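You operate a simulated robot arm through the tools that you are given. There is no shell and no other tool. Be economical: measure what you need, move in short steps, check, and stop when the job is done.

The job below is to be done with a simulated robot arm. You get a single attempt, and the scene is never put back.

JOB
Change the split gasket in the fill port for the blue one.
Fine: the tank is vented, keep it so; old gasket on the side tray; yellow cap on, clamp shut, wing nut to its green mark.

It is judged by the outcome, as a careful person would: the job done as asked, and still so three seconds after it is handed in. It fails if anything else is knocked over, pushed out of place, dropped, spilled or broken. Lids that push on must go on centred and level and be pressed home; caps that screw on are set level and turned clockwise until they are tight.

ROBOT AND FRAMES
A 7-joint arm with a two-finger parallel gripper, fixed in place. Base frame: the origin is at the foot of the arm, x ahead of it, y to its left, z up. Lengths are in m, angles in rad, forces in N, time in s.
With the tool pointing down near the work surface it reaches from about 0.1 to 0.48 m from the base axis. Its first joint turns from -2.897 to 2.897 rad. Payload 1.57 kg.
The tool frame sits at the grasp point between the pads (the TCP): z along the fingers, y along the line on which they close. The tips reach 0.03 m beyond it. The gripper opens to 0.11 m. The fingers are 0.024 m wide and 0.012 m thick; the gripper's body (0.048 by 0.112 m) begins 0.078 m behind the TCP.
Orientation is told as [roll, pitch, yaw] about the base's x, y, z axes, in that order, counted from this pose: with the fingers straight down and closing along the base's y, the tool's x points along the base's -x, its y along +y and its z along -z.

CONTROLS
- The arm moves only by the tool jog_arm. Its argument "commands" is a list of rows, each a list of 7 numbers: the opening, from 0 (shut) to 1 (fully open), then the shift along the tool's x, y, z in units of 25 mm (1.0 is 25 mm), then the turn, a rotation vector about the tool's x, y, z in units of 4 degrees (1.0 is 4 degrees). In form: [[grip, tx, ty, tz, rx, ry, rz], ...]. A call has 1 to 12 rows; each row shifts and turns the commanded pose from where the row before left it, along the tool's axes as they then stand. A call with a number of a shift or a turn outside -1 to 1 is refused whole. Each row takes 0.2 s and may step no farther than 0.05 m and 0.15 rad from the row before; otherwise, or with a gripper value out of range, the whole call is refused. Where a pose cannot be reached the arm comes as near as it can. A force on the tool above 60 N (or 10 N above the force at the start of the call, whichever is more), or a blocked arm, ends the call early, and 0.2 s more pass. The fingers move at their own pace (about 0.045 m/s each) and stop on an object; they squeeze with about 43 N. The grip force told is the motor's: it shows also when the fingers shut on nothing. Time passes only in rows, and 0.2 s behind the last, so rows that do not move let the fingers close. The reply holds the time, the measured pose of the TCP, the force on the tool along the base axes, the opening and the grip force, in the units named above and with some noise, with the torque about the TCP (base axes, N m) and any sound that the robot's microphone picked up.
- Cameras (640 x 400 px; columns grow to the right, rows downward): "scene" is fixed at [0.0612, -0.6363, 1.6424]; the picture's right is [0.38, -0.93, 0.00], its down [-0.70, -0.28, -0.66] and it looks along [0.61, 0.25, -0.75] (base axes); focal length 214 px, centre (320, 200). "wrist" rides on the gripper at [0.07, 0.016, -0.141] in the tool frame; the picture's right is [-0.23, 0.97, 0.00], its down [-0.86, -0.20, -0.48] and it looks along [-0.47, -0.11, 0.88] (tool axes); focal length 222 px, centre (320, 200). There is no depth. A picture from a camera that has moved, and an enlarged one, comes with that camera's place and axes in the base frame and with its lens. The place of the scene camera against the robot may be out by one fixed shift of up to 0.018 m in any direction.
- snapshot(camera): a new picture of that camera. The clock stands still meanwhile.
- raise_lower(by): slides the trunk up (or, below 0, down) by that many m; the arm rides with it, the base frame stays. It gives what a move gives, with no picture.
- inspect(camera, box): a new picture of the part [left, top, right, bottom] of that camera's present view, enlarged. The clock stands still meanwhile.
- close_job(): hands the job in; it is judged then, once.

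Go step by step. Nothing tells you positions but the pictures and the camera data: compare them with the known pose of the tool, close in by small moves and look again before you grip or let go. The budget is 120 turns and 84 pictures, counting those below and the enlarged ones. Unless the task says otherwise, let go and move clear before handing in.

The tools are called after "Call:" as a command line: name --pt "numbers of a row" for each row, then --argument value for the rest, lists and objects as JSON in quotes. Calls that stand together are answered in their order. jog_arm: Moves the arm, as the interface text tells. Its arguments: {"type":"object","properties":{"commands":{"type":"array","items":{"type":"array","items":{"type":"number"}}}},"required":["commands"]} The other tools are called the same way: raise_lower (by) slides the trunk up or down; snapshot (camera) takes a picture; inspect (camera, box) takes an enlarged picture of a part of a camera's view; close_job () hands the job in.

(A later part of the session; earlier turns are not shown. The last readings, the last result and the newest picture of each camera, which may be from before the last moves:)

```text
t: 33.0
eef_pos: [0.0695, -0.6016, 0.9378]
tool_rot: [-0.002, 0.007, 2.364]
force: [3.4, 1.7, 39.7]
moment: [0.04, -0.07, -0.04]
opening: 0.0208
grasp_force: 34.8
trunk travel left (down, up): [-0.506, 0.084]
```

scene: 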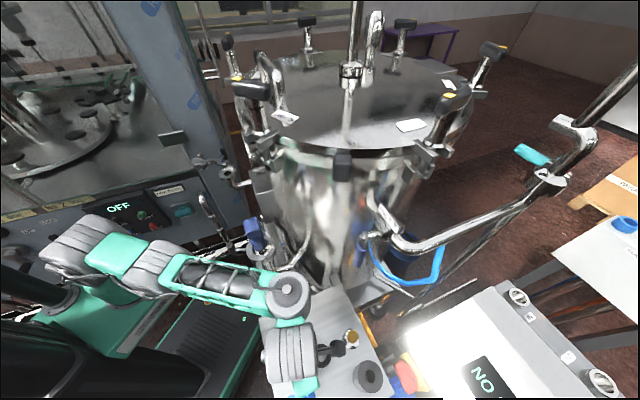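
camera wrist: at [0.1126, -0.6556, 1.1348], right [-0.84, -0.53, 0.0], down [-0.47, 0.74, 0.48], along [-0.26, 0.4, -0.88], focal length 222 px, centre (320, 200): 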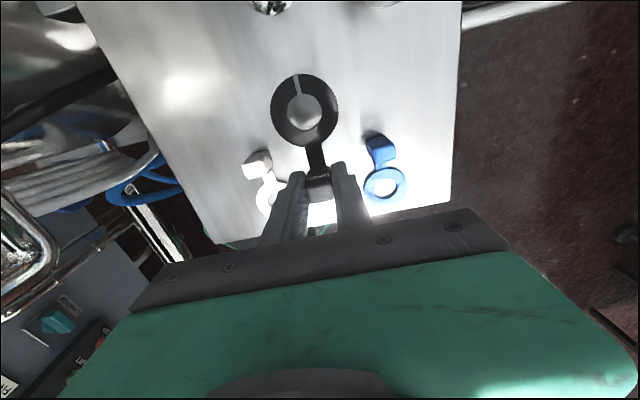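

Contact: the gasket is on the tray. I ease off, release a little, and rise.

Call:
raise_lower --by 0.004

Call:
jog_arm --pt "0.33 0 0 0 0 0 0" --pt "0.33 0 0 0 0 0 0"

Call:
raise_lower --by 0.05

Call:
snapshot --camera "wrist"

```text
t: 33.5
eef_pos: [0.0705, -0.602, 0.9377]
tool_rot: [-0.001, 0.002, 2.364]
force: [1.3, -14.7, 24.3]
moment: [-0.75, -0.19, -0.01]
opening: 0.021
grasp_force: 34.1
trunk travel left (down, up): [-0.51, 0.08]
```

```text
t: 34.1
eef_pos: [0.0691, -0.6005, 0.9333]
tool_rot: [-0.008, -0.005, 2.361]
force: [0.7, 0.7, 0.1]
moment: [0.01, -0.01, -0.01]
opening: 0.0362
grasp_force: 0.0
trunk travel left (down, up): [-0.51, 0.08]
```

```text
t: 35.0
eef_pos: [0.0707, -0.6019, 0.9846]
tool_rot: [-0.004, -0.004, 2.364]
force: [0.7, -0.2, -1.0]
moment: [0.0, 0.0, 0.0]
opening: 0.0364
grasp_force: 0.0
trunk travel left (down, up): [-0.56, 0.03]
```

```text
41 pictures are left
camera wrist: at [0.1115, -0.6642, 1.1264], right [-0.85, -0.53, 0.0], down [-0.47, 0.74, 0.48], along [-0.26, 0.41, -0.88], focal length 222 px, centre (320, 200)
```

wrist: 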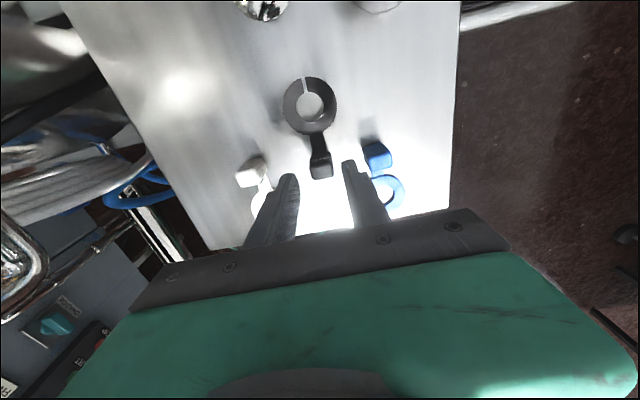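

The old gasket lies flat on the tray. Next the blue one: block at about (0.036,-0.639). I rise and turn the tool back (to yaw ≈ -38°) to grip it like the old one at the port.

Call:
jog_arm --pt "0.4 0 0 -1 0 0 0" --pt "0.4 -0.5 -0.5 -1 0 0 0" --pt "0.4 -0.5 -0.5 -1 0 0 0" --pt "0.4 0 -0.5 -1 0 0 -1" --pt "0.4 0 0 -1 0 0 -1" --pt "0.4 0 0 -1 0 0 -1" --pt "0.4 0 0 -1 0 0 -1" --pt "0.4 0 0 0 0 0 -1" --pt "0.4 0 0 0 0 0 -1" --pt "0.4 0 0 0 0 0 -1" --pt "0.4 0 0 0 0 0 -1" --pt "0.4 0 0 0 0 0 -1"

Call:
jog_arm --pt "0.4 0 0 0 0 0 -1" --pt "0.4 0 0 0 0 0 -1" --pt "0.4 0 0 0 0 0 -1" --pt "0.4 0 0 0 0 0 -1" --pt "0.4 0 0 0 0 0 -1" --pt "0.4 0 0 0 0 0 -1" --pt "0.4 0 0 0 0 0 -1" --pt "0.4 0 0 0 0 0 -1" --pt "0.4 0 0 0 0 0 -1" --pt "0.4 0 0 0 0 0 -1" --pt "0.4 0 0 0 0 0 -1" --pt "0.4 0 0 0 0 0 -1"

Call:
jog_arm --pt "0.4 0 0 0 0 0 -1" --pt "0.4 0 0 0 0 0 -1" --pt "0.4 0 0 0 0 0 -1" --pt "0.4 0 0 0 0 0 -1" --pt "0.4 0 0 0 0 0 -1" --pt "0.4 0 0 0 0 0 -1" --pt "0.4 0 0 0 0 0 -1" --pt "0.4 0 0 0 0 0 -1" --pt "0.4 0 0 0 0 0 -1" --pt "0.4 0 0 0 0 0 -1" --pt "0.4 0 0 0 0 0 -1" --pt "0.4 0 0 0 0 0 -1"

Call:
jog_arm --pt "0.4 0 0 0 0 0 -1" --pt "0.4 0 0 0 0 0 -1" --pt "0.4 0 0 0 0 0 -1" --pt "0.4 0 0 0 0 0 -1" --pt "0.4 0 0 0 0 0 -1" --pt "0.4 0 0 0 0 0 -1" --pt "0.4 0 0 0 0 0 -1" --pt "0.4 0 0 0 0 0 -1" --pt "0.4 0 0 0 0 0 -1" --pt "0.4 0 0 0 0 0 -1" --pt "0.4 0 0 0 0 0 -1" --pt "0.4 0 0 0 0 0 -1"

Call:
snapshot --camera "wrist"

```text
t: 37.6
eef_pos: [0.0829, -0.5584, 1.161]
tool_rot: [-0.004, -0.001, 2.992]
force: [0.0, 1.1, 0.7]
moment: [-0.04, -0.01, -0.02]
opening: 0.044
grasp_force: 0.0
trunk travel left (down, up): [-0.56, 0.03]
```

```text
t: 40.2
eef_pos: [0.0824, -0.5589, 1.1611]
tool_rot: [-0.005, 0.002, -2.455]
force: [0.3, -0.2, 0.1]
moment: [0.0, -0.01, -0.02]
opening: 0.0441
grasp_force: 0.0
trunk travel left (down, up): [-0.56, 0.03]
```

```text
t: 42.8
eef_pos: [0.0807, -0.5575, 1.1598]
tool_rot: [-0.002, 0.005, -1.614]
force: [0.0, -0.1, -0.5]
moment: [-0.02, -0.02, 0.02]
opening: 0.0441
grasp_force: 0.1
trunk travel left (down, up): [-0.56, 0.03]
```

```text
t: 45.4
eef_pos: [0.0812, -0.5582, 1.1613]
tool_rot: [0.003, 0.005, -0.776]
force: [0.0, 0.4, -0.3]
moment: [0.01, -0.01, -0.01]
opening: 0.0439
grasp_force: 0.1
trunk travel left (down, up): [-0.56, 0.03]
```

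```text
40 pictures are left
camera wrist: at [0.0441, -0.4994, 1.3032], right [0.84, 0.54, 0.0], down [0.47, -0.74, 0.47], along [0.26, -0.4, -0.88], focal length 222 px, centre (320, 200)
```

wrist: 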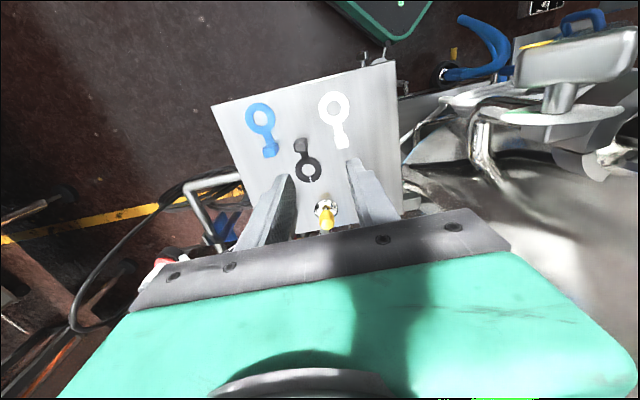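

Call:
inspect --camera "wrist" --box '[210, 80, 410, 240]'

```text
2.50 times, centred on (310, 160) of wrist
camera zoom: at [0.0441, -0.4994, 1.3032], right [0.84, 0.54, 0.0], down [0.47, -0.74, 0.47], along [0.26, -0.4, -0.88], focal length 555 px, centre (345, 300)
```

zoom: 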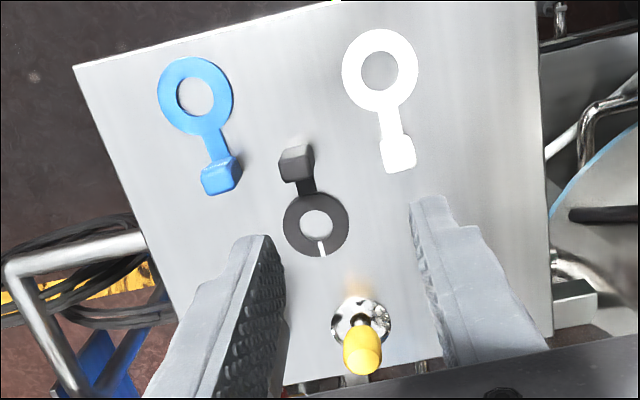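

Blue ring (-0.009,-0.604), block (0.034,-0.637), tab angle -35°. I lower the trunk, turn to yaw -35°, move over the block and descend partly.

Call:
raise_lower --by -0.1

Call:
jog_arm --pt "0.4 0 0 0 0 0 -0.8" --pt "0.4 0 0 0 0 0 -0.8" --pt "0.4 0 0 0 0 0 -0.8" --pt "0.4 -0.07 -0.9 0 0 0 0" --pt "0.4 -0.07 -0.9 0 0 0 0" --pt "0.4 -0.07 -0.9 0 0 0 0" --pt "0.4 -0.07 -0.95 0 0 0 0" --pt "0.4 0 0 0.8 0 0 0" --pt "0.4 0 0 0.8 0 0 0" --pt "0.4 0 0 0.8 0 0 0"

Call:
inspect --camera "wrist" --box '[210, 60, 430, 240]'

```text
t: 46.7
eef_pos: [0.0815, -0.5574, 1.0605]
tool_rot: [0.004, 0.006, -0.779]
force: [-0.4, -0.1, -0.1]
moment: [0.0, -0.01, 0.01]
opening: 0.044
grasp_force: 0.0
trunk travel left (down, up): [-0.46, 0.13]
```

```text
t: 48.9
eef_pos: [0.0345, -0.638, 1.0022]
tool_rot: [0.002, 0.004, -0.611]
force: [0.3, -0.7, 0.4]
moment: [0.03, 0.01, 0.0]
opening: 0.044
grasp_force: 0.0
trunk travel left (down, up): [-0.46, 0.13]
```

```text
2.22 times, centred on (320, 150) of wrist
camera zoom: at [-0.0121, -0.5859, 1.1441], right [0.74, 0.67, 0.0], down [0.59, -0.66, 0.48], along [0.32, -0.35, -0.88], focal length 494 px, centre (320, 311)
```

zoom: 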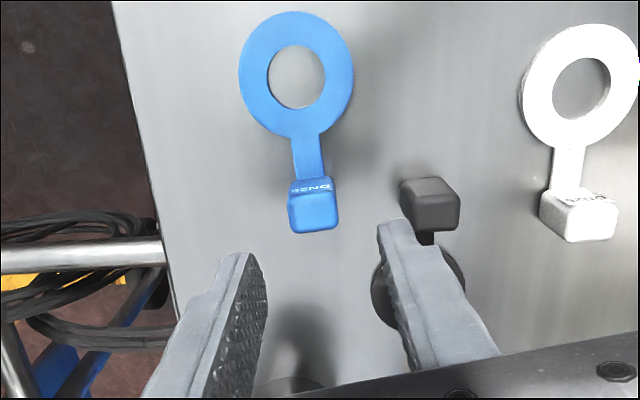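

Aligned nearly. I narrow the fingers, nudge, and descend around the blue block.

Call:
jog_arm --pt "0.32 0.12 -0.08 0 0 0 0" --pt "0.32 0 0 0.8 0 0 0" --pt "0.32 0 0 0.8 0 0 0" --pt "0.32 0 0 0.8 0 0 0"

Call:
inspect --camera "wrist" --box '[210, 60, 430, 240]'

```text
t: 49.9
eef_pos: [0.0319, -0.6353, 0.9425]
tool_rot: [0.003, 0.002, -0.611]
force: [0.3, 0.5, 0.7]
moment: [-0.03, 0.01, 0.0]
opening: 0.0352
grasp_force: 0.1
trunk travel left (down, up): [-0.46, 0.13]
```

```text
2.22 times, centred on (320, 150) of wrist
camera zoom: at [-0.015, -0.584, 1.0835], right [0.74, 0.67, 0.0], down [0.59, -0.66, 0.47], along [0.32, -0.35, -0.88], focal length 494 px, centre (320, 311)
```

zoom: 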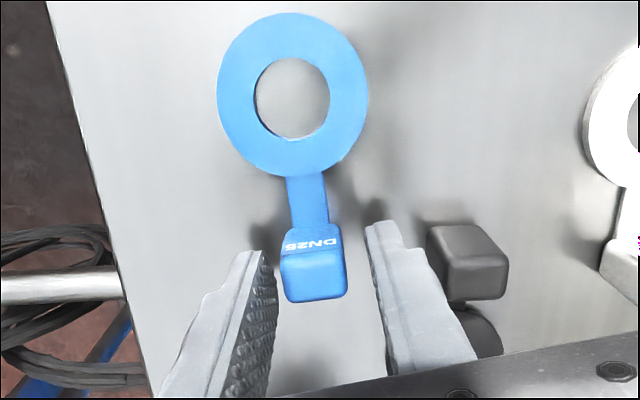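

Call:
jog_arm --pt "0.32 0 0 0.12 0 0 0" --pt "0.0 0 0 0 0 0 0" --pt "0.0 0 0 0 0 0 0" --pt "0.0 0 0 0 0 0 0" --pt "0.0 0 0 0 0 0 0"

Call:
jog_arm --pt "0.0 0 0 -0.4 0 0 0" --pt "0.0 0 0 -0.8 0 0 0" --pt "0.0 0 0 -1 0 0 0" --pt "0.0 0 0 -1 0 0 0"

Call:
inspect --camera "wrist" --box '[210, 60, 430, 240]'

```text
t: 51.1
eef_pos: [0.0314, -0.6354, 0.9389]
tool_rot: [0.006, 0.003, -0.611]
force: [0.6, 0.7, 1.1]
moment: [0.06, 0.02, -0.01]
opening: 0.0217
grasp_force: 34.4
trunk travel left (down, up): [-0.46, 0.13]
```

```text
t: 52.1
eef_pos: [0.0341, -0.6357, 1.0157]
tool_rot: [0.006, 0.005, -0.61]
force: [0.2, -0.2, -0.4]
moment: [-0.04, -0.02, -0.01]
opening: 0.0211
grasp_force: 34.4
trunk travel left (down, up): [-0.46, 0.13]
```

```text
2.22 times, centred on (320, 150) of wrist
camera zoom: at [-0.0132, -0.5841, 1.1572], right [0.74, 0.67, 0.0], down [0.59, -0.66, 0.47], along [0.32, -0.35, -0.88], focal length 494 px, centre (320, 311)
```

zoom: 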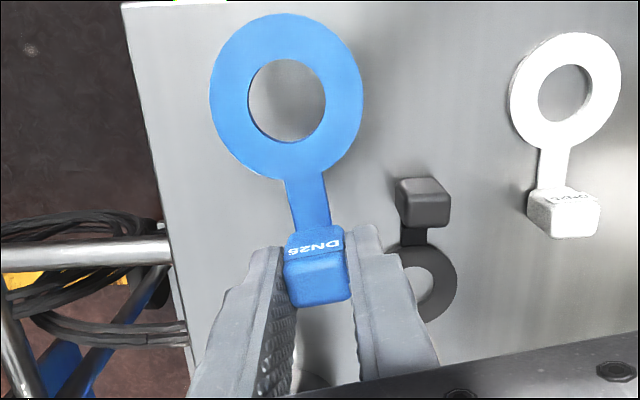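

Blue gasket in hand, level. I carry it up and back along the same safe route towards the port.

Call:
raise_lower --by 0.13

Call:
jog_arm --pt "0 0.46 0.82 -0.94 0 0 0" --pt "0 0.46 0.82 -0.94 0 0 0" --pt "0 0.46 0.82 -0.94 0 0 0" --pt "0 0.46 0.82 -0.94 0 0 0" --pt "0 0.46 0.82 -0.94 0 0 0" --pt "0 0.46 0.82 -0.94 0 0 0" --pt "0 0.46 0.82 -0.94 0 0 0" --pt "0 0.46 0.82 -0.94 0 0 0" --pt "0 0.46 0.82 -0.94 0 0 0"

Call:
jog_arm --pt "0 -0.065 0.9 0 0 0 0" --pt "0 -0.065 0.9 0 0 0 0" --pt "0 -0.065 0.9 0 0 0 0" --pt "0 -0.065 0.9 0 0 0 0" --pt "0 -0.065 0.9 0 0 0 0" --pt "0 -0.065 0.9 0 0 0 0" --pt "0 -0.065 0.9 0 0 0 0" --pt "0 -0.065 0.9 0 0 0 0" --pt "0 -0.065 0.9 0 0 0 0"

Call:
jog_arm --pt "0 -0.46 0.98 0 0 0 0" --pt "0 -0.46 0.98 0 0 0 0" --pt "0 -0.46 0.98 0 0 0 0" --pt "0 -0.46 0.98 0 0 0 0" --pt "0 -0.46 0.98 0 0 0 0" --pt "0 -0.46 0.98 0 0 0 0" --pt "0 -0.46 0.98 0 0 0 0" --pt "0 -0.46 0.98 0 0 0 0" --pt "0 -0.46 0.98 0 0 0 0" --pt "0 -0.46 0.98 0 0 0 0" --pt "0 0 0 0 0 0 0.95" --pt "0 0 0 0 0 0 0.95"

Call:
snapshot --camera "wrist"

```text
t: 53.7
eef_pos: [0.0345, -0.6362, 1.1463]
tool_rot: [0.005, 0.005, -0.611]
force: [-0.8, -0.3, -0.3]
moment: [0.02, -0.05, -0.02]
opening: 0.0209
grasp_force: 34.4
trunk travel left (down, up): [-0.59, 0.0]
```

```text
t: 55.7
eef_pos: [0.0539, -0.4276, 1.3584]
tool_rot: [0.004, 0.004, -0.61]
force: [0.1, -0.1, -0.6]
moment: [0.0, -0.02, 0.01]
opening: 0.0208
grasp_force: 34.3
trunk travel left (down, up): [-0.59, 0.0]
```

```text
t: 57.7
eef_pos: [0.1834, -0.2678, 1.361]
tool_rot: [0.003, 0.004, -0.612]
force: [0.0, -0.2, -1.4]
moment: [0.01, -0.04, 0.01]
opening: 0.021
grasp_force: 34.6
trunk travel left (down, up): [-0.59, 0.0]
```

```text
t: 60.3
eef_pos: [0.4172, -0.135, 1.3597]
tool_rot: [0.004, 0.005, -0.742]
force: [0.7, -0.3, 0.0]
moment: [-0.01, 0.01, 0.0]
opening: 0.0209
grasp_force: 34.5
trunk travel left (down, up): [-0.59, 0.0]
```

```text
35 pictures are left
camera wrist: at [0.3777, -0.0769, 1.5021], right [0.83, 0.56, 0.0], down [0.49, -0.73, 0.47], along [0.27, -0.39, -0.88], focal length 222 px, centre (320, 200)
```

wrist: 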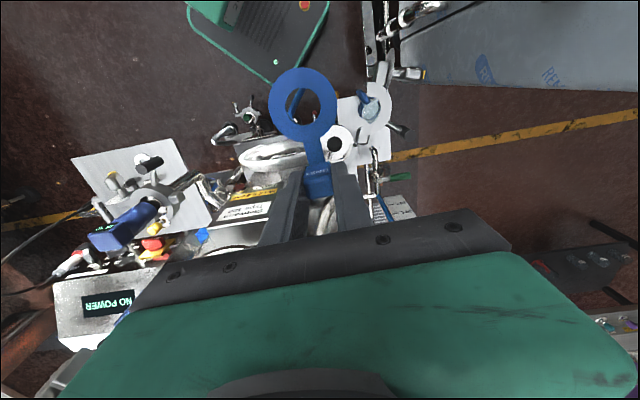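

Call:
jog_arm --pt "0 -0.83 0.16 0 0 0 0" --pt "0 -0.83 0.16 0 0 0 0" --pt "0 -0.83 0.16 0 0 0 0" --pt "0 -0.83 0.16 0 0 0 0" --pt "0 0 0 0.93 0 0 0" --pt "0 0 0 0.93 0 0 0" --pt "0 0 0 0.93 0 0 0" --pt "0 0 0 0.93 0 0 0" --pt "0 0 0 0.93 0 0 0" --pt "0 0 0 0.8 0 0 0"

Call:
inspect --camera "wrist" --box '[220, 50, 440, 250]'

Call:
inspect --camera "scene" --box '[190, 120, 290, 200]'

```text
t: 62.5
eef_pos: [0.4879, -0.1802, 1.2242]
tool_rot: [0.005, 0.003, -0.742]
force: [-0.6, -0.2, -0.2]
moment: [-0.05, -0.02, 0.01]
opening: 0.0206
grasp_force: 34.7
trunk travel left (down, up): [-0.59, 0.0]
```

```text
2.00 times, centred on (330, 150) of wrist
camera zoom: at [0.4486, -0.1228, 1.3656], right [0.83, 0.56, 0.0], down [0.49, -0.73, 0.48], along [0.27, -0.39, -0.88], focal length 444 px, centre (300, 300)
```

zoom: 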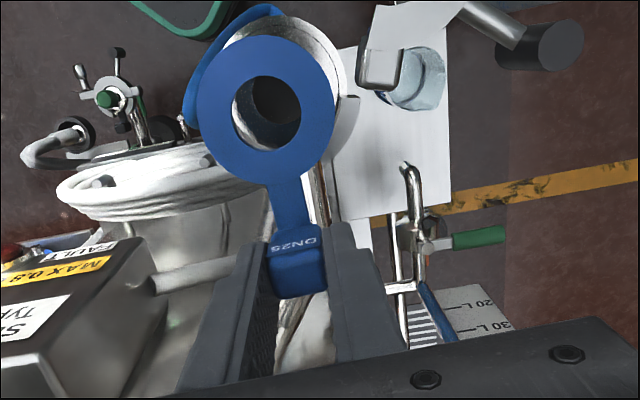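

```text
5.00 times, centred on (240, 160) of scene
camera zoom: at [0.0612, -0.6363, 1.6424], right [0.38, -0.93, 0.0], down [-0.7, -0.28, -0.66], along [0.61, 0.25, -0.75], focal length 1072 px, centre (720, 400)
```

zoom: 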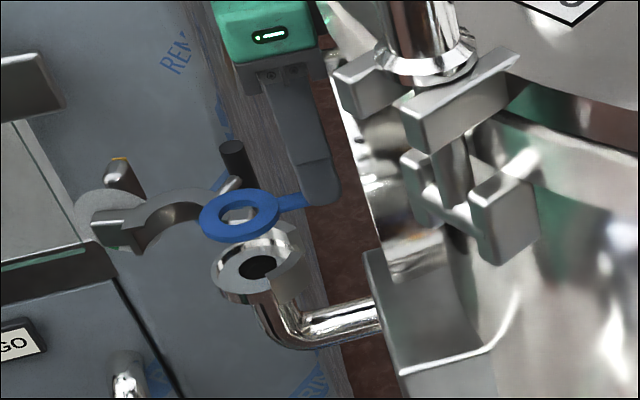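

Nearly aligned. I lower to about 1 cm above the seat and check concentricity closely.

Call:
jog_arm --pt "0 0 0 0.8 0 0 0" --pt "0 0 0 0.4 0 0 0"

Call:
inspect --camera "wrist" --box '[250, 50, 370, 150]'

Call:
inspect --camera "scene" --box '[220, 150, 270, 190]'

```text
t: 63.1
eef_pos: [0.489, -0.1789, 1.1935]
tool_rot: [0.005, 0.005, -0.743]
force: [0.9, 0.0, -0.8]
moment: [-0.03, -0.03, 0.0]
opening: 0.0208
grasp_force: 34.1
trunk travel left (down, up): [-0.59, 0.0]
```

```text
4.00 times, centred on (310, 100) of wrist
camera zoom: at [0.449, -0.1209, 1.3363], right [0.83, 0.56, 0.0], down [0.49, -0.73, 0.47], along [0.27, -0.39, -0.88], focal length 888 px, centre (360, 600)
```

zoom: 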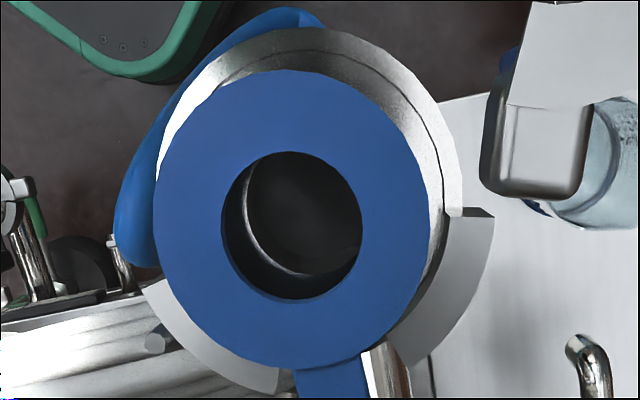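

```text
10.00 times, centred on (245, 170) of scene
camera zoom: at [0.0612, -0.6363, 1.6424], right [0.38, -0.93, 0.0], down [-0.7, -0.28, -0.66], along [0.61, 0.25, -0.75], focal length 2145 px, centre (1070, 500)
```

zoom: 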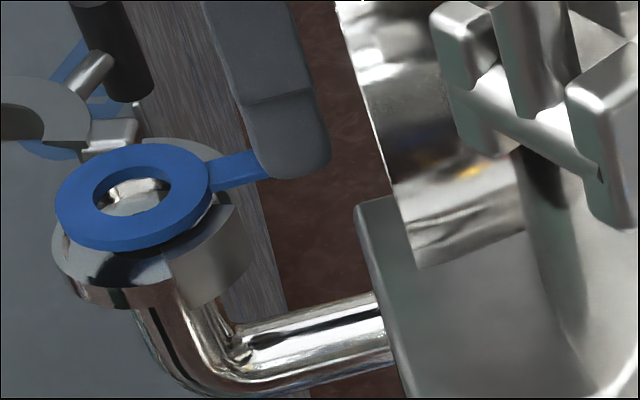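

The ring sits about 4 mm too far -y. I nudge and lower close to the seat.

Call:
jog_arm --pt "0 0.14 0.09 0 0 0 0" --pt "0 0 0 0.3 0 0 0"

Call:
inspect --camera "wrist" --box '[250, 50, 370, 150]'

Call:
inspect --camera "scene" --box '[220, 150, 270, 190]'

```text
t: 63.7
eef_pos: [0.4887, -0.1711, 1.1858]
tool_rot: [0.004, 0.005, -0.743]
force: [0.5, -0.7, -0.5]
moment: [-0.04, -0.01, -0.01]
opening: 0.0208
grasp_force: 34.3
trunk travel left (down, up): [-0.59, 0.0]
```

```text
4.00 times, centred on (310, 100) of wrist
camera zoom: at [0.4485, -0.1155, 1.3284], right [0.83, 0.56, 0.0], down [0.49, -0.73, 0.47], along [0.27, -0.39, -0.88], focal length 888 px, centre (360, 600)
```

zoom: 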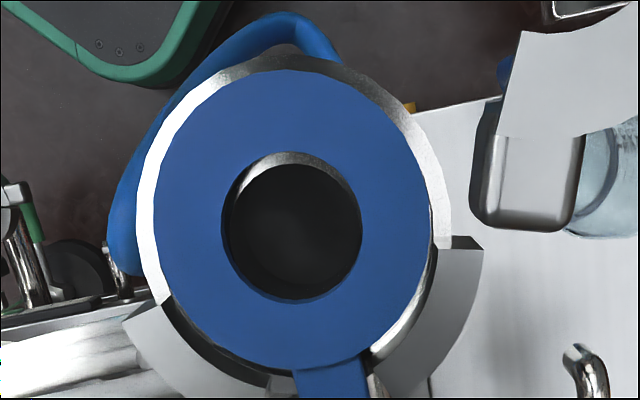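

```text
10.00 times, centred on (245, 170) of scene
camera zoom: at [0.0612, -0.6363, 1.6424], right [0.38, -0.93, 0.0], down [-0.7, -0.28, -0.66], along [0.61, 0.25, -0.75], focal length 2145 px, centre (1070, 500)
```

zoom: 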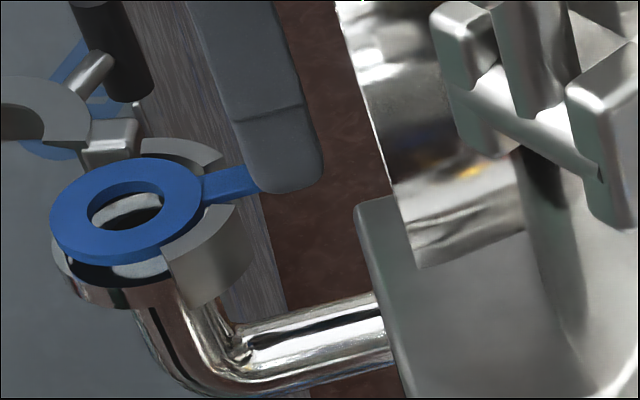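

Concentric now. I lower in small steps until it seats.

Call:
jog_arm --pt "0 0 0 0.12 0 0 0" --pt "0 0 0 0.1 0 0 0"

Call:
jog_arm --pt "0 0 0 0.06 0 0 0"

```text
t: 64.3
eef_pos: [0.4884, -0.1744, 1.1807]
tool_rot: [0.002, 0.005, -0.743]
force: [-0.1, -0.2, -1.4]
moment: [-0.02, 0.0, 0.02]
opening: 0.0207
grasp_force: 34.6
trunk travel left (down, up): [-0.59, 0.0]
```

```text
t: 64.7
eef_pos: [0.4877, -0.1732, 1.1795]
tool_rot: [0.004, 0.007, -0.743]
force: [0.2, 1.0, -0.7]
moment: [0.02, -0.05, -0.03]
opening: 0.0209
grasp_force: 34.2
trunk travel left (down, up): [-0.59, 0.0]
```

Call:
jog_arm --pt "0 0 0 0.08 0 0 0"

Call:
jog_arm --pt "0 0 0 0.08 0 0 0"

Call:
inspect --camera "wrist" --box '[250, 50, 370, 150]'

```text
t: 65.1
eef_pos: [0.4873, -0.1732, 1.1785]
tool_rot: [0.003, 0.003, -0.743]
force: [-0.8, 1.8, 0.8]
moment: [0.09, 0.08, -0.09]
opening: 0.021
grasp_force: 33.9
trunk travel left (down, up): [-0.59, 0.0]
```

```text
t: 65.5
eef_pos: [0.4892, -0.173, 1.1774]
tool_rot: [0.004, 0.001, -0.743]
force: [1.6, -0.7, 15.1]
moment: [0.46, 0.72, -0.03]
opening: 0.0209
grasp_force: 34.2
trunk travel left (down, up): [-0.59, 0.0]
```

```text
4.00 times, centred on (310, 100) of wrist
camera zoom: at [0.4478, -0.1163, 1.3197], right [0.83, 0.56, 0.01], down [0.49, -0.73, 0.48], along [0.27, -0.39, -0.88], focal length 888 px, centre (360, 600)
```

zoom: 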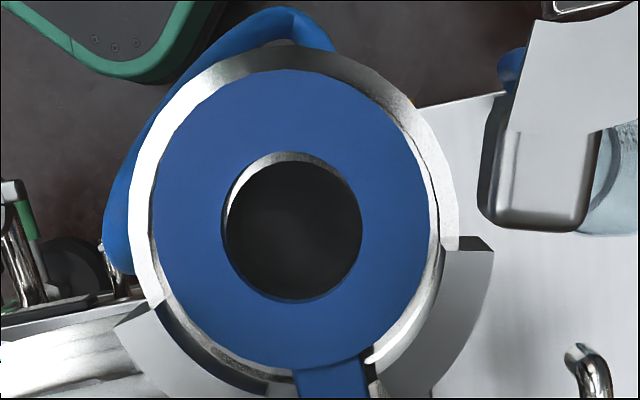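

Seated and centred (15 N contact at the expected height). I release and rise.

Call:
jog_arm --pt "0 0 0 -0.05 0 0 0" --pt "0.35 0 0 0 0 0 0" --pt "0.35 0 0 0 0 0 0" --pt "0.35 0 0 -0.4 0 0 0" --pt "0.35 0 0 -1 0 0 0" --pt "0.35 0 0 -1 0 0 0" --pt "0.35 0 0 -1 0 0 0" --pt "0.35 0 0 -1 0 0 0"

Call:
inspect --camera "wrist" --box '[250, 30, 430, 170]'

Call:
inspect --camera "scene" --box '[190, 130, 270, 195]'

```text
t: 67.3
eef_pos: [0.4893, -0.1737, 1.2864]
tool_rot: [0.003, 0.008, -0.741]
force: [-0.1, -0.4, 0.2]
moment: [0.01, -0.01, 0.0]
opening: 0.0384
grasp_force: 0.0
trunk travel left (down, up): [-0.59, 0.0]
```

```text
2.86 times, centred on (340, 100) of wrist
camera zoom: at [0.4496, -0.1162, 1.4281], right [0.83, 0.56, 0.0], down [0.5, -0.73, 0.47], along [0.27, -0.39, -0.88], focal length 635 px, centre (263, 486)
```

zoom: 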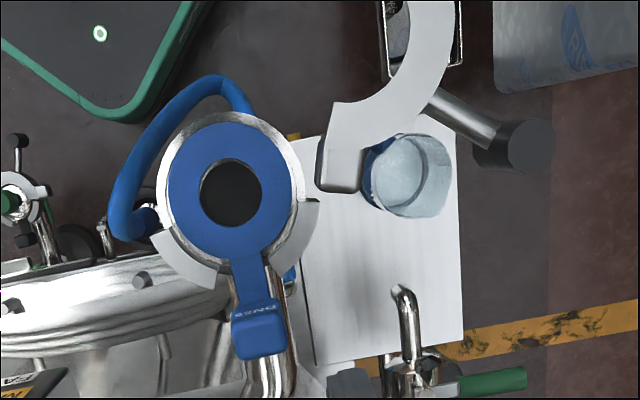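

```text
6.15 times, centred on (230, 162) of scene
camera zoom: at [0.0612, -0.6363, 1.6424], right [0.38, -0.93, 0.0], down [-0.7, -0.28, -0.66], along [0.61, 0.25, -0.75], focal length 1320 px, centre (874, 431)
```

zoom: 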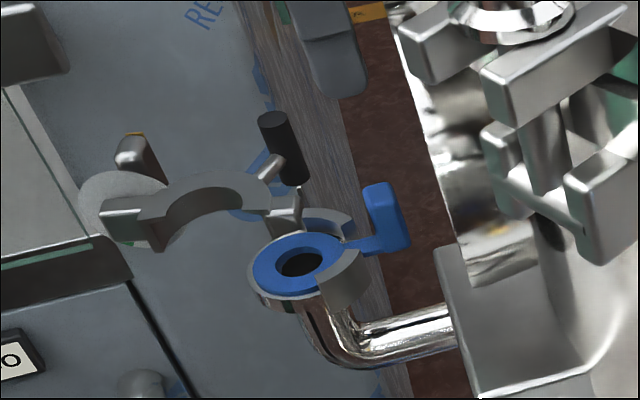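

The blue gasket is in. Now the yellow cap at about (0.182,-0.689), radius 0.71: I'll need to tilt the tool ~22° outward about the closing axis. First back along the safe route.

Call:
jog_arm --pt "0.5 0 0 -1 0 0 0" --pt "0.5 0 0 -1 0 0 0" --pt "0.5 0 0 -1 0 0 0"

Call:
jog_arm --pt "0.5 0.54 -0.92 0 0 0 0" --pt "0.5 0.54 -0.92 0 0 0 0" --pt "0.5 0.54 -0.92 0 0 0 0" --pt "0.5 0.54 -0.92 0 0 0 0" --pt "0.5 0.54 -0.92 0 0 0 0" --pt "0.5 0.54 -0.92 0 0 0 0" --pt "0.5 0.54 -0.92 0 0 0 0" --pt "0.5 0.54 -0.92 0 0 0 0" --pt "0.5 0.54 -0.92 0 0 0 0" --pt "0.5 0.54 -0.92 0 0 0 0" --pt "0.5 0.54 -0.92 0 0 0 0" --pt "0.5 0.54 -0.92 0 0 0 0"

Call:
jog_arm --pt "0.5 -0.06 -1 0 0 0 0" --pt "0.5 -0.06 -1 0 0 0 0" --pt "0.5 -0.06 -1 0 0 0 0" --pt "0.5 -0.06 -1 0 0 0 0" --pt "0.5 -0.06 -1 0 0 0 0" --pt "0.5 -0.06 -1 0 0 0 0" --pt "0.5 -0.06 -1 0 0 0 0" --pt "0.5 -0.06 -1 0 0 0 0" --pt "0.5 0 0 0 0 0 1" --pt "0.5 0 0 0 0 0 1" --pt "0.5 0 0 0 0 0 1" --pt "0.5 0 0 0 0 0 1"

```text
t: 68.1
eef_pos: [0.4907, -0.1776, 1.3594]
tool_rot: [0.003, 0.006, -0.743]
force: [-0.7, 0.4, -0.3]
moment: [0.01, 0.04, -0.02]
opening: 0.0551
grasp_force: 0.0
trunk travel left (down, up): [-0.59, 0.0]
```

```text
t: 70.7
eef_pos: [0.1826, -0.2658, 1.3645]
tool_rot: [0.004, 0.005, -0.743]
force: [0.2, -0.6, 0.2]
moment: [0.01, -0.01, 0.0]
opening: 0.0548
grasp_force: 0.1
trunk travel left (down, up): [-0.59, 0.0]
```

```text
t: 73.3
eef_pos: [0.0556, -0.4236, 1.3604]
tool_rot: [0.0, 0.005, -1.023]
force: [0.7, 0.0, -0.5]
moment: [-0.03, 0.0, 0.02]
opening: 0.0552
grasp_force: 0.0
trunk travel left (down, up): [-0.59, 0.0]
```

Call:
jog_arm --pt "0.5 -0.62 -0.145 0.93 0 0 0" --pt "0.5 -0.62 -0.145 0.93 0 0 0" --pt "0.5 -0.62 -0.145 0.93 0 0 0" --pt "0.5 -0.62 -0.145 0.93 0 0 0" --pt "0.5 -0.62 -0.145 0.93 0 0 0" --pt "0.5 -0.62 -0.145 0.93 0 0 0" --pt "0.5 -0.62 -0.145 0.93 0 0 0" --pt "0.5 -0.62 -0.145 0.93 0 0 0" --pt "0.5 -0.62 -0.145 0.93 0 0 0"

Call:
jog_arm --pt "0.5 0 0 0 0 -0.9 0" --pt "0.5 0 0 0 0 -0.9 0" --pt "0.5 0 0 0 0 -0.9 0" --pt "0.5 0 0 0 0 -0.9 0" --pt "0.5 0 0 0 0 -0.9 0" --pt "0.5 0 0 0 0 -1 0"

Call:
snapshot --camera "wrist"

```text
t: 75.3
eef_pos: [0.0998, -0.5603, 1.1513]
tool_rot: [0.003, 0.005, -1.024]
force: [-0.2, 0.6, 0.8]
moment: [0.02, -0.01, 0.01]
opening: 0.055
grasp_force: 0.1
trunk travel left (down, up): [-0.59, 0.0]
```

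```text
t: 76.7
eef_pos: [0.1008, -0.5587, 1.152]
tool_rot: [0.001, -0.379, -1.021]
force: [-0.2, -0.1, -0.6]
moment: [-0.02, -0.02, 0.01]
opening: 0.055
grasp_force: 0.1
trunk travel left (down, up): [-0.59, 0.0]
```

```text
25 pictures are left
camera wrist: at [0.0541, -0.4511, 1.2571], right [0.94, 0.33, 0.09], down [0.15, -0.63, 0.76], along [0.3, -0.7, -0.64], focal length 222 px, centre (320, 200)
```

wrist: 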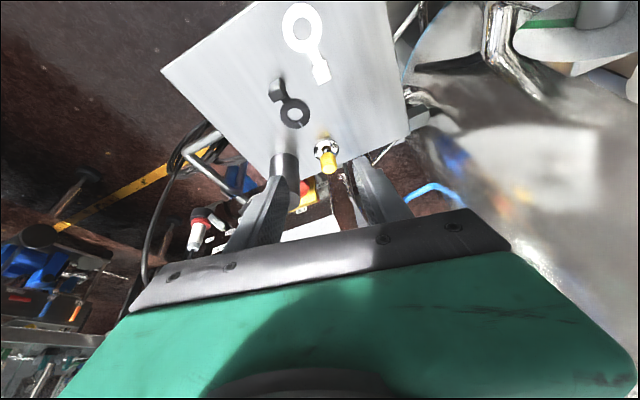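

Cap confirmed at about (0.180,-0.688), knob top z≈0.967. I close in to 8 cm before the knob along the tilted approach.

Call:
jog_arm --pt "0.5 -0.377 0 0.93 0 0 0" --pt "0.5 -0.377 0 0.93 0 0 0" --pt "0.5 -0.377 0 0.93 0 0 0" --pt "0.5 -0.377 0 0.93 0 0 0" --pt "0.5 -0.377 0 0.93 0 0 0" --pt "0.5 -0.377 0 0.93 0 0 0" --pt "0.5 -0.377 0 0.93 0 0 0"

Call:
inspect --camera "wrist" --box '[210, 60, 430, 240]'

Call:
snapshot --camera "scene"

```text
t: 78.3
eef_pos: [0.1624, -0.6617, 1.0268]
tool_rot: [0.001, -0.378, -1.022]
force: [0.0, -0.3, 0.1]
moment: [0.01, 0.02, 0.02]
opening: 0.055
grasp_force: 0.1
trunk travel left (down, up): [-0.59, 0.0]
```

```text
2.22 times, centred on (320, 150) of wrist
camera zoom: at [0.1158, -0.5546, 1.1327], right [0.94, 0.33, 0.09], down [0.15, -0.63, 0.76], along [0.3, -0.7, -0.64], focal length 494 px, centre (320, 311)
```

zoom: 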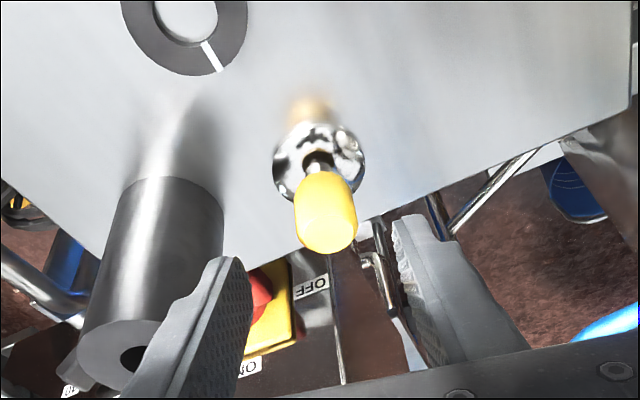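

```text
23 pictures are left
```

scene: 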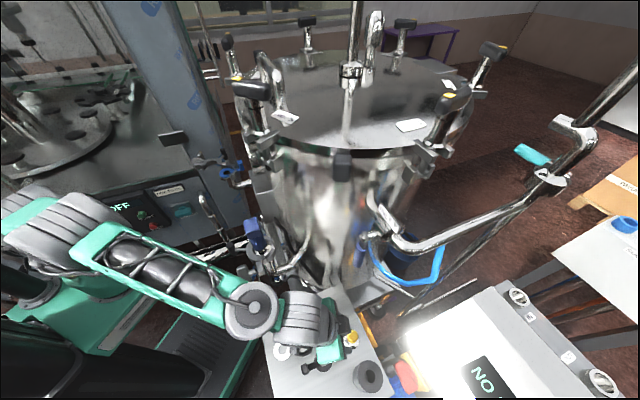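

The approach line is right on; the forearm is clear of the sensor. I advance so the pads straddle the yellow knob.

Call:
jog_arm --pt "0.5 0 0.07 0.9 0 0 0" --pt "0.5 0 0 0.9 0 0 0" --pt "0.5 0 0 0.9 0 0 0" --pt "0.5 0 0 0.6 0 0 0"

Call:
inspect --camera "wrist" --box '[210, 60, 430, 240]'

```text
t: 79.3
eef_pos: [0.1824, -0.688, 0.9477]
tool_rot: [0.002, -0.379, -1.024]
force: [-0.8, -0.8, 0.2]
moment: [0.02, -0.02, -0.02]
opening: 0.055
grasp_force: 0.2
trunk travel left (down, up): [-0.59, 0.0]
```

```text
2.22 times, centred on (320, 150) of wrist
camera zoom: at [0.1352, -0.5804, 1.0543], right [0.94, 0.33, 0.09], down [0.15, -0.63, 0.76], along [0.3, -0.7, -0.64], focal length 494 px, centre (320, 311)
```

zoom: 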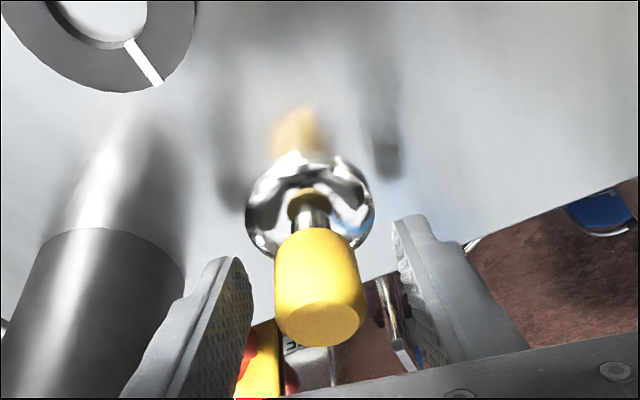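

Call:
jog_arm --pt "0 0 0 0 0 0 0" --pt "0 0 0 0 0 0 0" --pt "0 0 0 0 0 0 0" --pt "0 0 0 0 0 0 0"

Call:
jog_arm --pt "0 0 0 -0.5 0 0 0" --pt "0 0 0 -1 0 0 0" --pt "0 0 0 -1 0 0 0"

Call:
inspect --camera "wrist" --box '[210, 60, 430, 240]'

```text
t: 80.3
eef_pos: [0.182, -0.6868, 0.9488]
tool_rot: [0.001, -0.38, -1.025]
force: [0.7, -0.7, 1.1]
moment: [-0.01, -0.02, -0.01]
opening: 0.029
grasp_force: 35.9
trunk travel left (down, up): [-0.59, 0.0]
```

```text
t: 81.1
eef_pos: [0.1727, -0.6655, 1.0057]
tool_rot: [0.004, -0.378, -1.023]
force: [-0.6, 0.0, -1.3]
moment: [0.01, 0.01, 0.02]
opening: 0.0288
grasp_force: 38.9
trunk travel left (down, up): [-0.59, 0.0]
```

```text
2.22 times, centred on (320, 150) of wrist
camera zoom: at [0.125, -0.5586, 1.1125], right [0.94, 0.33, 0.09], down [0.15, -0.63, 0.76], along [0.3, -0.7, -0.64], focal length 494 px, centre (320, 311)
```

zoom: 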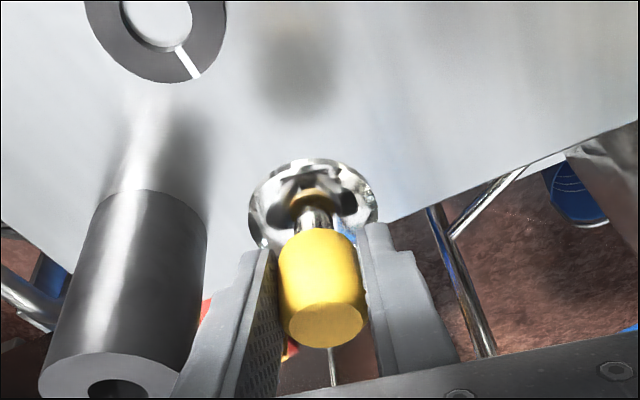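

The cap is up, level. I carry it back along the safe route, keeping the tilt constant.

Call:
jog_arm --pt "0 0.32 -0.03 -0.92 0 0 0" --pt "0 0.32 -0.03 -0.92 0 0 0" --pt "0 0.32 -0.03 -0.92 0 0 0" --pt "0 0.32 -0.03 -0.92 0 0 0" --pt "0 0.32 -0.03 -0.92 0 0 0" --pt "0 0.32 -0.03 -0.92 0 0 0" --pt "0 0.32 -0.03 -0.92 0 0 0" --pt "0 0.32 -0.03 -0.92 0 0 0"

Call:
jog_arm --pt "0 0.172 0.116 -0.925 0 0 0" --pt "0 0.172 0.116 -0.925 0 0 0" --pt "0 0.172 0.116 -0.925 0 0 0" --pt "0 0.172 0.116 -0.925 0 0 0" --pt "0 0.172 0.116 -0.925 0 0 0" --pt "0 0.172 0.116 -0.925 0 0 0" --pt "0 0.172 0.116 -0.925 0 0 0" --pt "0 0.172 0.116 -0.925 0 0 0" --pt "0 0.172 0.116 -0.925 0 0 0" --pt "0 0.172 0.116 -0.925 0 0 0" --pt "0 0.172 0.116 -0.925 0 0 0"

Call:
jog_arm --pt "0 0.315 0.95 -0.127 0 0 0" --pt "0 0.315 0.95 -0.127 0 0 0" --pt "0 0.315 0.95 -0.127 0 0 0" --pt "0 0.315 0.95 -0.127 0 0 0" --pt "0 0.315 0.95 -0.127 0 0 0" --pt "0 0.315 0.95 -0.127 0 0 0" --pt "0 0.315 0.95 -0.127 0 0 0" --pt "0 0.315 0.95 -0.127 0 0 0"

Call:
jog_arm --pt "0 0.085 0.98 -0.034 0 0 0" --pt "0 0.085 0.98 -0.034 0 0 0" --pt "0 0.085 0.98 -0.034 0 0 0" --pt "0 0.085 0.98 -0.034 0 0 0" --pt "0 0.085 0.98 -0.034 0 0 0" --pt "0 0.085 0.98 -0.034 0 0 0" --pt "0 0.085 0.98 -0.034 0 0 0" --pt "0 0.085 0.98 -0.034 0 0 0" --pt "0 0.085 0.98 -0.034 0 0 0" --pt "0 0.085 0.98 -0.034 0 0 0"

```text
t: 82.9
eef_pos: [0.0954, -0.5582, 1.1527]
tool_rot: [0.002, -0.378, -1.023]
force: [0.0, -0.2, -1.1]
moment: [0.02, -0.02, 0.01]
opening: 0.029
grasp_force: 38.9
trunk travel left (down, up): [-0.59, 0.0]
```

```text
t: 85.3
eef_pos: [0.0526, -0.4216, 1.3666]
tool_rot: [0.002, -0.38, -1.025]
force: [0.6, -0.1, -1.0]
moment: [-0.02, 0.03, 0.02]
opening: 0.0289
grasp_force: 38.6
out of reach, approached as far as the arm can: row 11
trunk travel left (down, up): [-0.59, 0.0]
```

```text
t: 87.1
eef_pos: [0.1801, -0.2664, 1.3642]
tool_rot: [0.003, -0.378, -1.025]
force: [-0.6, -0.4, -1.8]
moment: [0.0, 0.03, 0.0]
opening: 0.0288
grasp_force: 38.2
trunk travel left (down, up): [-0.59, 0.0]
```

```text
t: 87.9
eef_pos: [0.1818, -0.2639, 1.3629]
tool_rot: [0.003, -0.356, -1.252]
force: [-0.2, 0.5, -0.7]
moment: [0.02, 0.0, -0.01]
opening: 0.0289
grasp_force: 38.9
trunk travel left (down, up): [-0.59, 0.0]
stopped in row 4: the arm was blocked; the commanded pose is now the measured one
```

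The arm got blocked mid-move with a turn of the hand; I look before going on.

Call:
snapshot --camera "scene"

Call:
snapshot --camera "wrist"

```text
20 pictures are left
```

scene: 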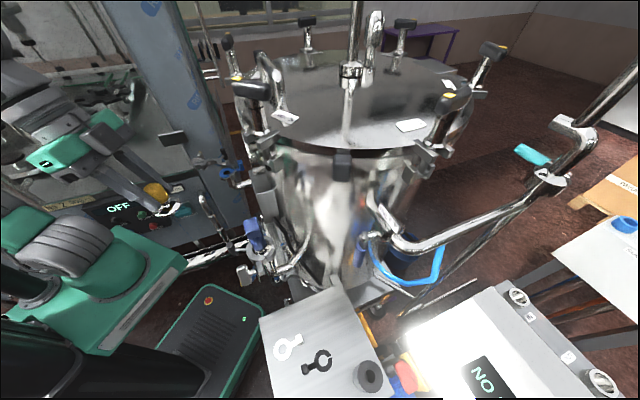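

```text
19 pictures are left
camera wrist: at [0.1618, -0.1516, 1.4708], right [0.99, 0.1, 0.08], down [0.01, -0.67, 0.75], along [0.13, -0.74, -0.66], focal length 222 px, centre (320, 200)
```

wrist: 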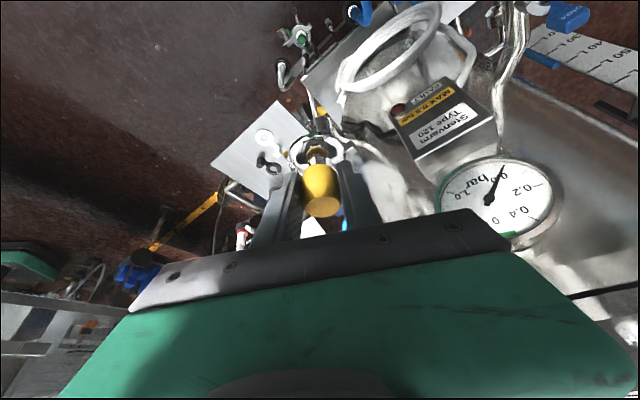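

The cap is still firmly held; the tilted wrist was too close in to the base there. I take the tilt out for the transit, turn back to yaw -43°, and go on upright.

Call:
jog_arm --pt "0 0 0 0 0 0.85 0" --pt "0 0 0 0 0 0.85 0" --pt "0 0 0 0 0 0.85 0" --pt "0 0 0 0 0 0.85 0" --pt "0 0 0 0 0 0.85 0" --pt "0 0 0 0 0 0.85 0"

Call:
jog_arm --pt "0 0 0 0 0 0 -1" --pt "0 0 0 0 0 0 -1" --pt "0 0 0 0 0 0 -1" --pt "0 0 0 0 0 0 -1" --pt "0 0 0 0 0 0 -1" --pt "0 0 0 0 0 0 -1" --pt "0 0 0 0 0 0 -1"

```text
t: 89.3
eef_pos: [0.1827, -0.2635, 1.3623]
tool_rot: [0.005, -0.002, -1.248]
force: [-0.5, -0.3, -1.9]
moment: [0.0, 0.01, 0.04]
opening: 0.0288
grasp_force: 38.8
trunk travel left (down, up): [-0.59, 0.0]
```

```text
t: 90.9
eef_pos: [0.1843, -0.2641, 1.3619]
tool_rot: [0.0, -0.002, -0.758]
force: [-0.1, -1.3, -1.4]
moment: [0.01, 0.0, -0.03]
opening: 0.0288
grasp_force: 39.0
trunk travel left (down, up): [-0.59, 0.0]
```

Call:
jog_arm --pt "0 -0.366 0.967 0 0 0 0" --pt "0 -0.366 0.967 0 0 0 0" --pt "0 -0.366 0.967 0 0 0 0" --pt "0 -0.366 0.967 0 0 0 0" --pt "0 -0.366 0.967 0 0 0 0" --pt "0 -0.366 0.967 0 0 0 0" --pt "0 -0.366 0.967 0 0 0 0" --pt "0 -0.366 0.967 0 0 0 0" --pt "0 -0.366 0.967 0 0 0 0" --pt "0 -0.366 0.967 0 0 0 0" --pt "0 -0.366 0.967 0 0 0 0"

Call:
jog_arm --pt "0 0 0 0 0 -0.9 0" --pt "0 0 0 0 0 -0.9 0" --pt "0 0 0 0 0 -0.9 0" --pt "0 0 0 0 0 -0.9 0" --pt "0 0 0 0 0 -0.9 0" --pt "0 0 0 0 0 -0.9 0"

Call:
snapshot --camera "wrist"

```text
t: 93.3
eef_pos: [0.4402, -0.1391, 1.3657]
tool_rot: [0.002, -0.005, -0.76]
force: [-0.1, 0.0, -0.8]
moment: [-0.04, 0.01, 0.0]
opening: 0.029
grasp_force: 38.7
trunk travel left (down, up): [-0.59, 0.0]
```

```text
t: 94.7
eef_pos: [0.4398, -0.1407, 1.364]
tool_rot: [0.001, -0.38, -0.761]
force: [1.0, 0.7, -0.8]
moment: [0.03, 0.02, -0.01]
opening: 0.029
grasp_force: 38.9
trunk travel left (down, up): [-0.59, 0.0]
```

```text
18 pictures are left
camera wrist: at [0.366, -0.0493, 1.4696], right [0.82, 0.56, 0.09], down [0.31, -0.57, 0.76], along [0.48, -0.6, -0.64], focal length 222 px, centre (320, 200)
```

wrist: 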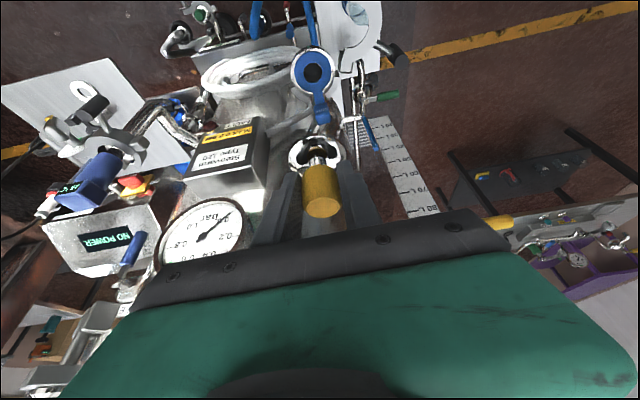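

Upright tilt restored (cap level), the port is ahead at (0.448,-0.136). I bring the cap over it, ~2.5 cm above.

Call:
jog_arm --pt "0 0.313 0.06 0.909 0 0 0" --pt "0 0.313 0.06 0.909 0 0 0" --pt "0 0.313 0.06 0.909 0 0 0" --pt "0 0.313 0.06 0.909 0 0 0" --pt "0 0.313 0.06 0.909 0 0 0" --pt "0 0.313 0.06 0.909 0 0 0"

Call:
inspect --camera "wrist" --box '[240, 70, 400, 220]'

Call:
inspect --camera "scene" --box '[200, 130, 280, 195]'

```text
t: 96.1
eef_pos: [0.4609, -0.1405, 1.2731]
tool_rot: [0.0, -0.378, -0.759]
force: [0.1, 0.8, -1.4]
moment: [0.01, 0.01, -0.02]
opening: 0.0287
grasp_force: 38.7
out of reach, approached as far as the arm can: row 4, 5, 6
trunk travel left (down, up): [-0.59, 0.0]
```

```text
2.67 times, centred on (320, 145) of wrist
camera zoom: at [0.3881, -0.049, 1.3794], right [0.82, 0.56, 0.08], down [0.31, -0.57, 0.76], along [0.47, -0.6, -0.65], focal length 592 px, centre (320, 347)
```

zoom: 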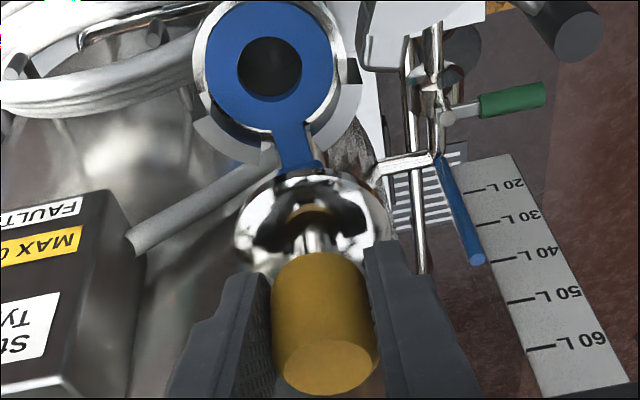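

```text
6.15 times, centred on (240, 162) of scene
camera zoom: at [0.0612, -0.6363, 1.6424], right [0.38, -0.93, 0.0], down [-0.7, -0.28, -0.66], along [0.61, 0.25, -0.75], focal length 1320 px, centre (812, 431)
```

zoom: 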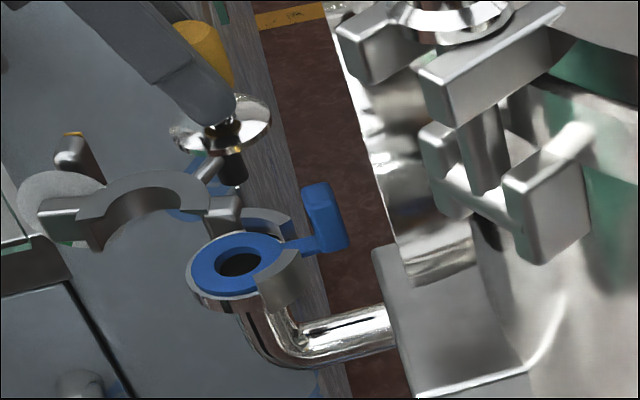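

The tilted arm can't go lower by itself, so I use the trunk: down 4 cm, then correct x/y and look.

Call:
raise_lower --by -0.04

Call:
jog_arm --pt "0 0.15 -0.11 -0.06 0 0 0" --pt "0 0.15 -0.11 -0.06 0 0 0"

Call:
inspect --camera "wrist" --box '[240, 70, 400, 220]'

```text
t: 97.0
eef_pos: [0.4608, -0.1399, 1.2332]
tool_rot: [0.001, -0.378, -0.76]
force: [-0.1, 0.4, -1.3]
moment: [0.01, 0.03, 0.0]
opening: 0.0289
grasp_force: 38.7
trunk travel left (down, up): [-0.55, 0.04]
```

```text
t: 97.6
eef_pos: [0.4525, -0.1386, 1.2363]
tool_rot: [0.0, -0.373, -0.759]
force: [0.0, 0.1, -1.8]
moment: [0.01, 0.04, -0.02]
opening: 0.0289
grasp_force: 39.1
trunk travel left (down, up): [-0.55, 0.04]
```

```text
2.67 times, centred on (320, 145) of wrist
camera zoom: at [0.3798, -0.0476, 1.3416], right [0.82, 0.56, 0.08], down [0.31, -0.57, 0.76], along [0.47, -0.6, -0.65], focal length 592 px, centre (320, 347)
```

zoom: 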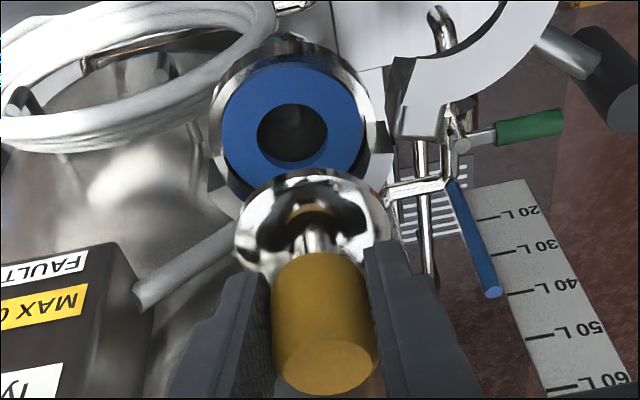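

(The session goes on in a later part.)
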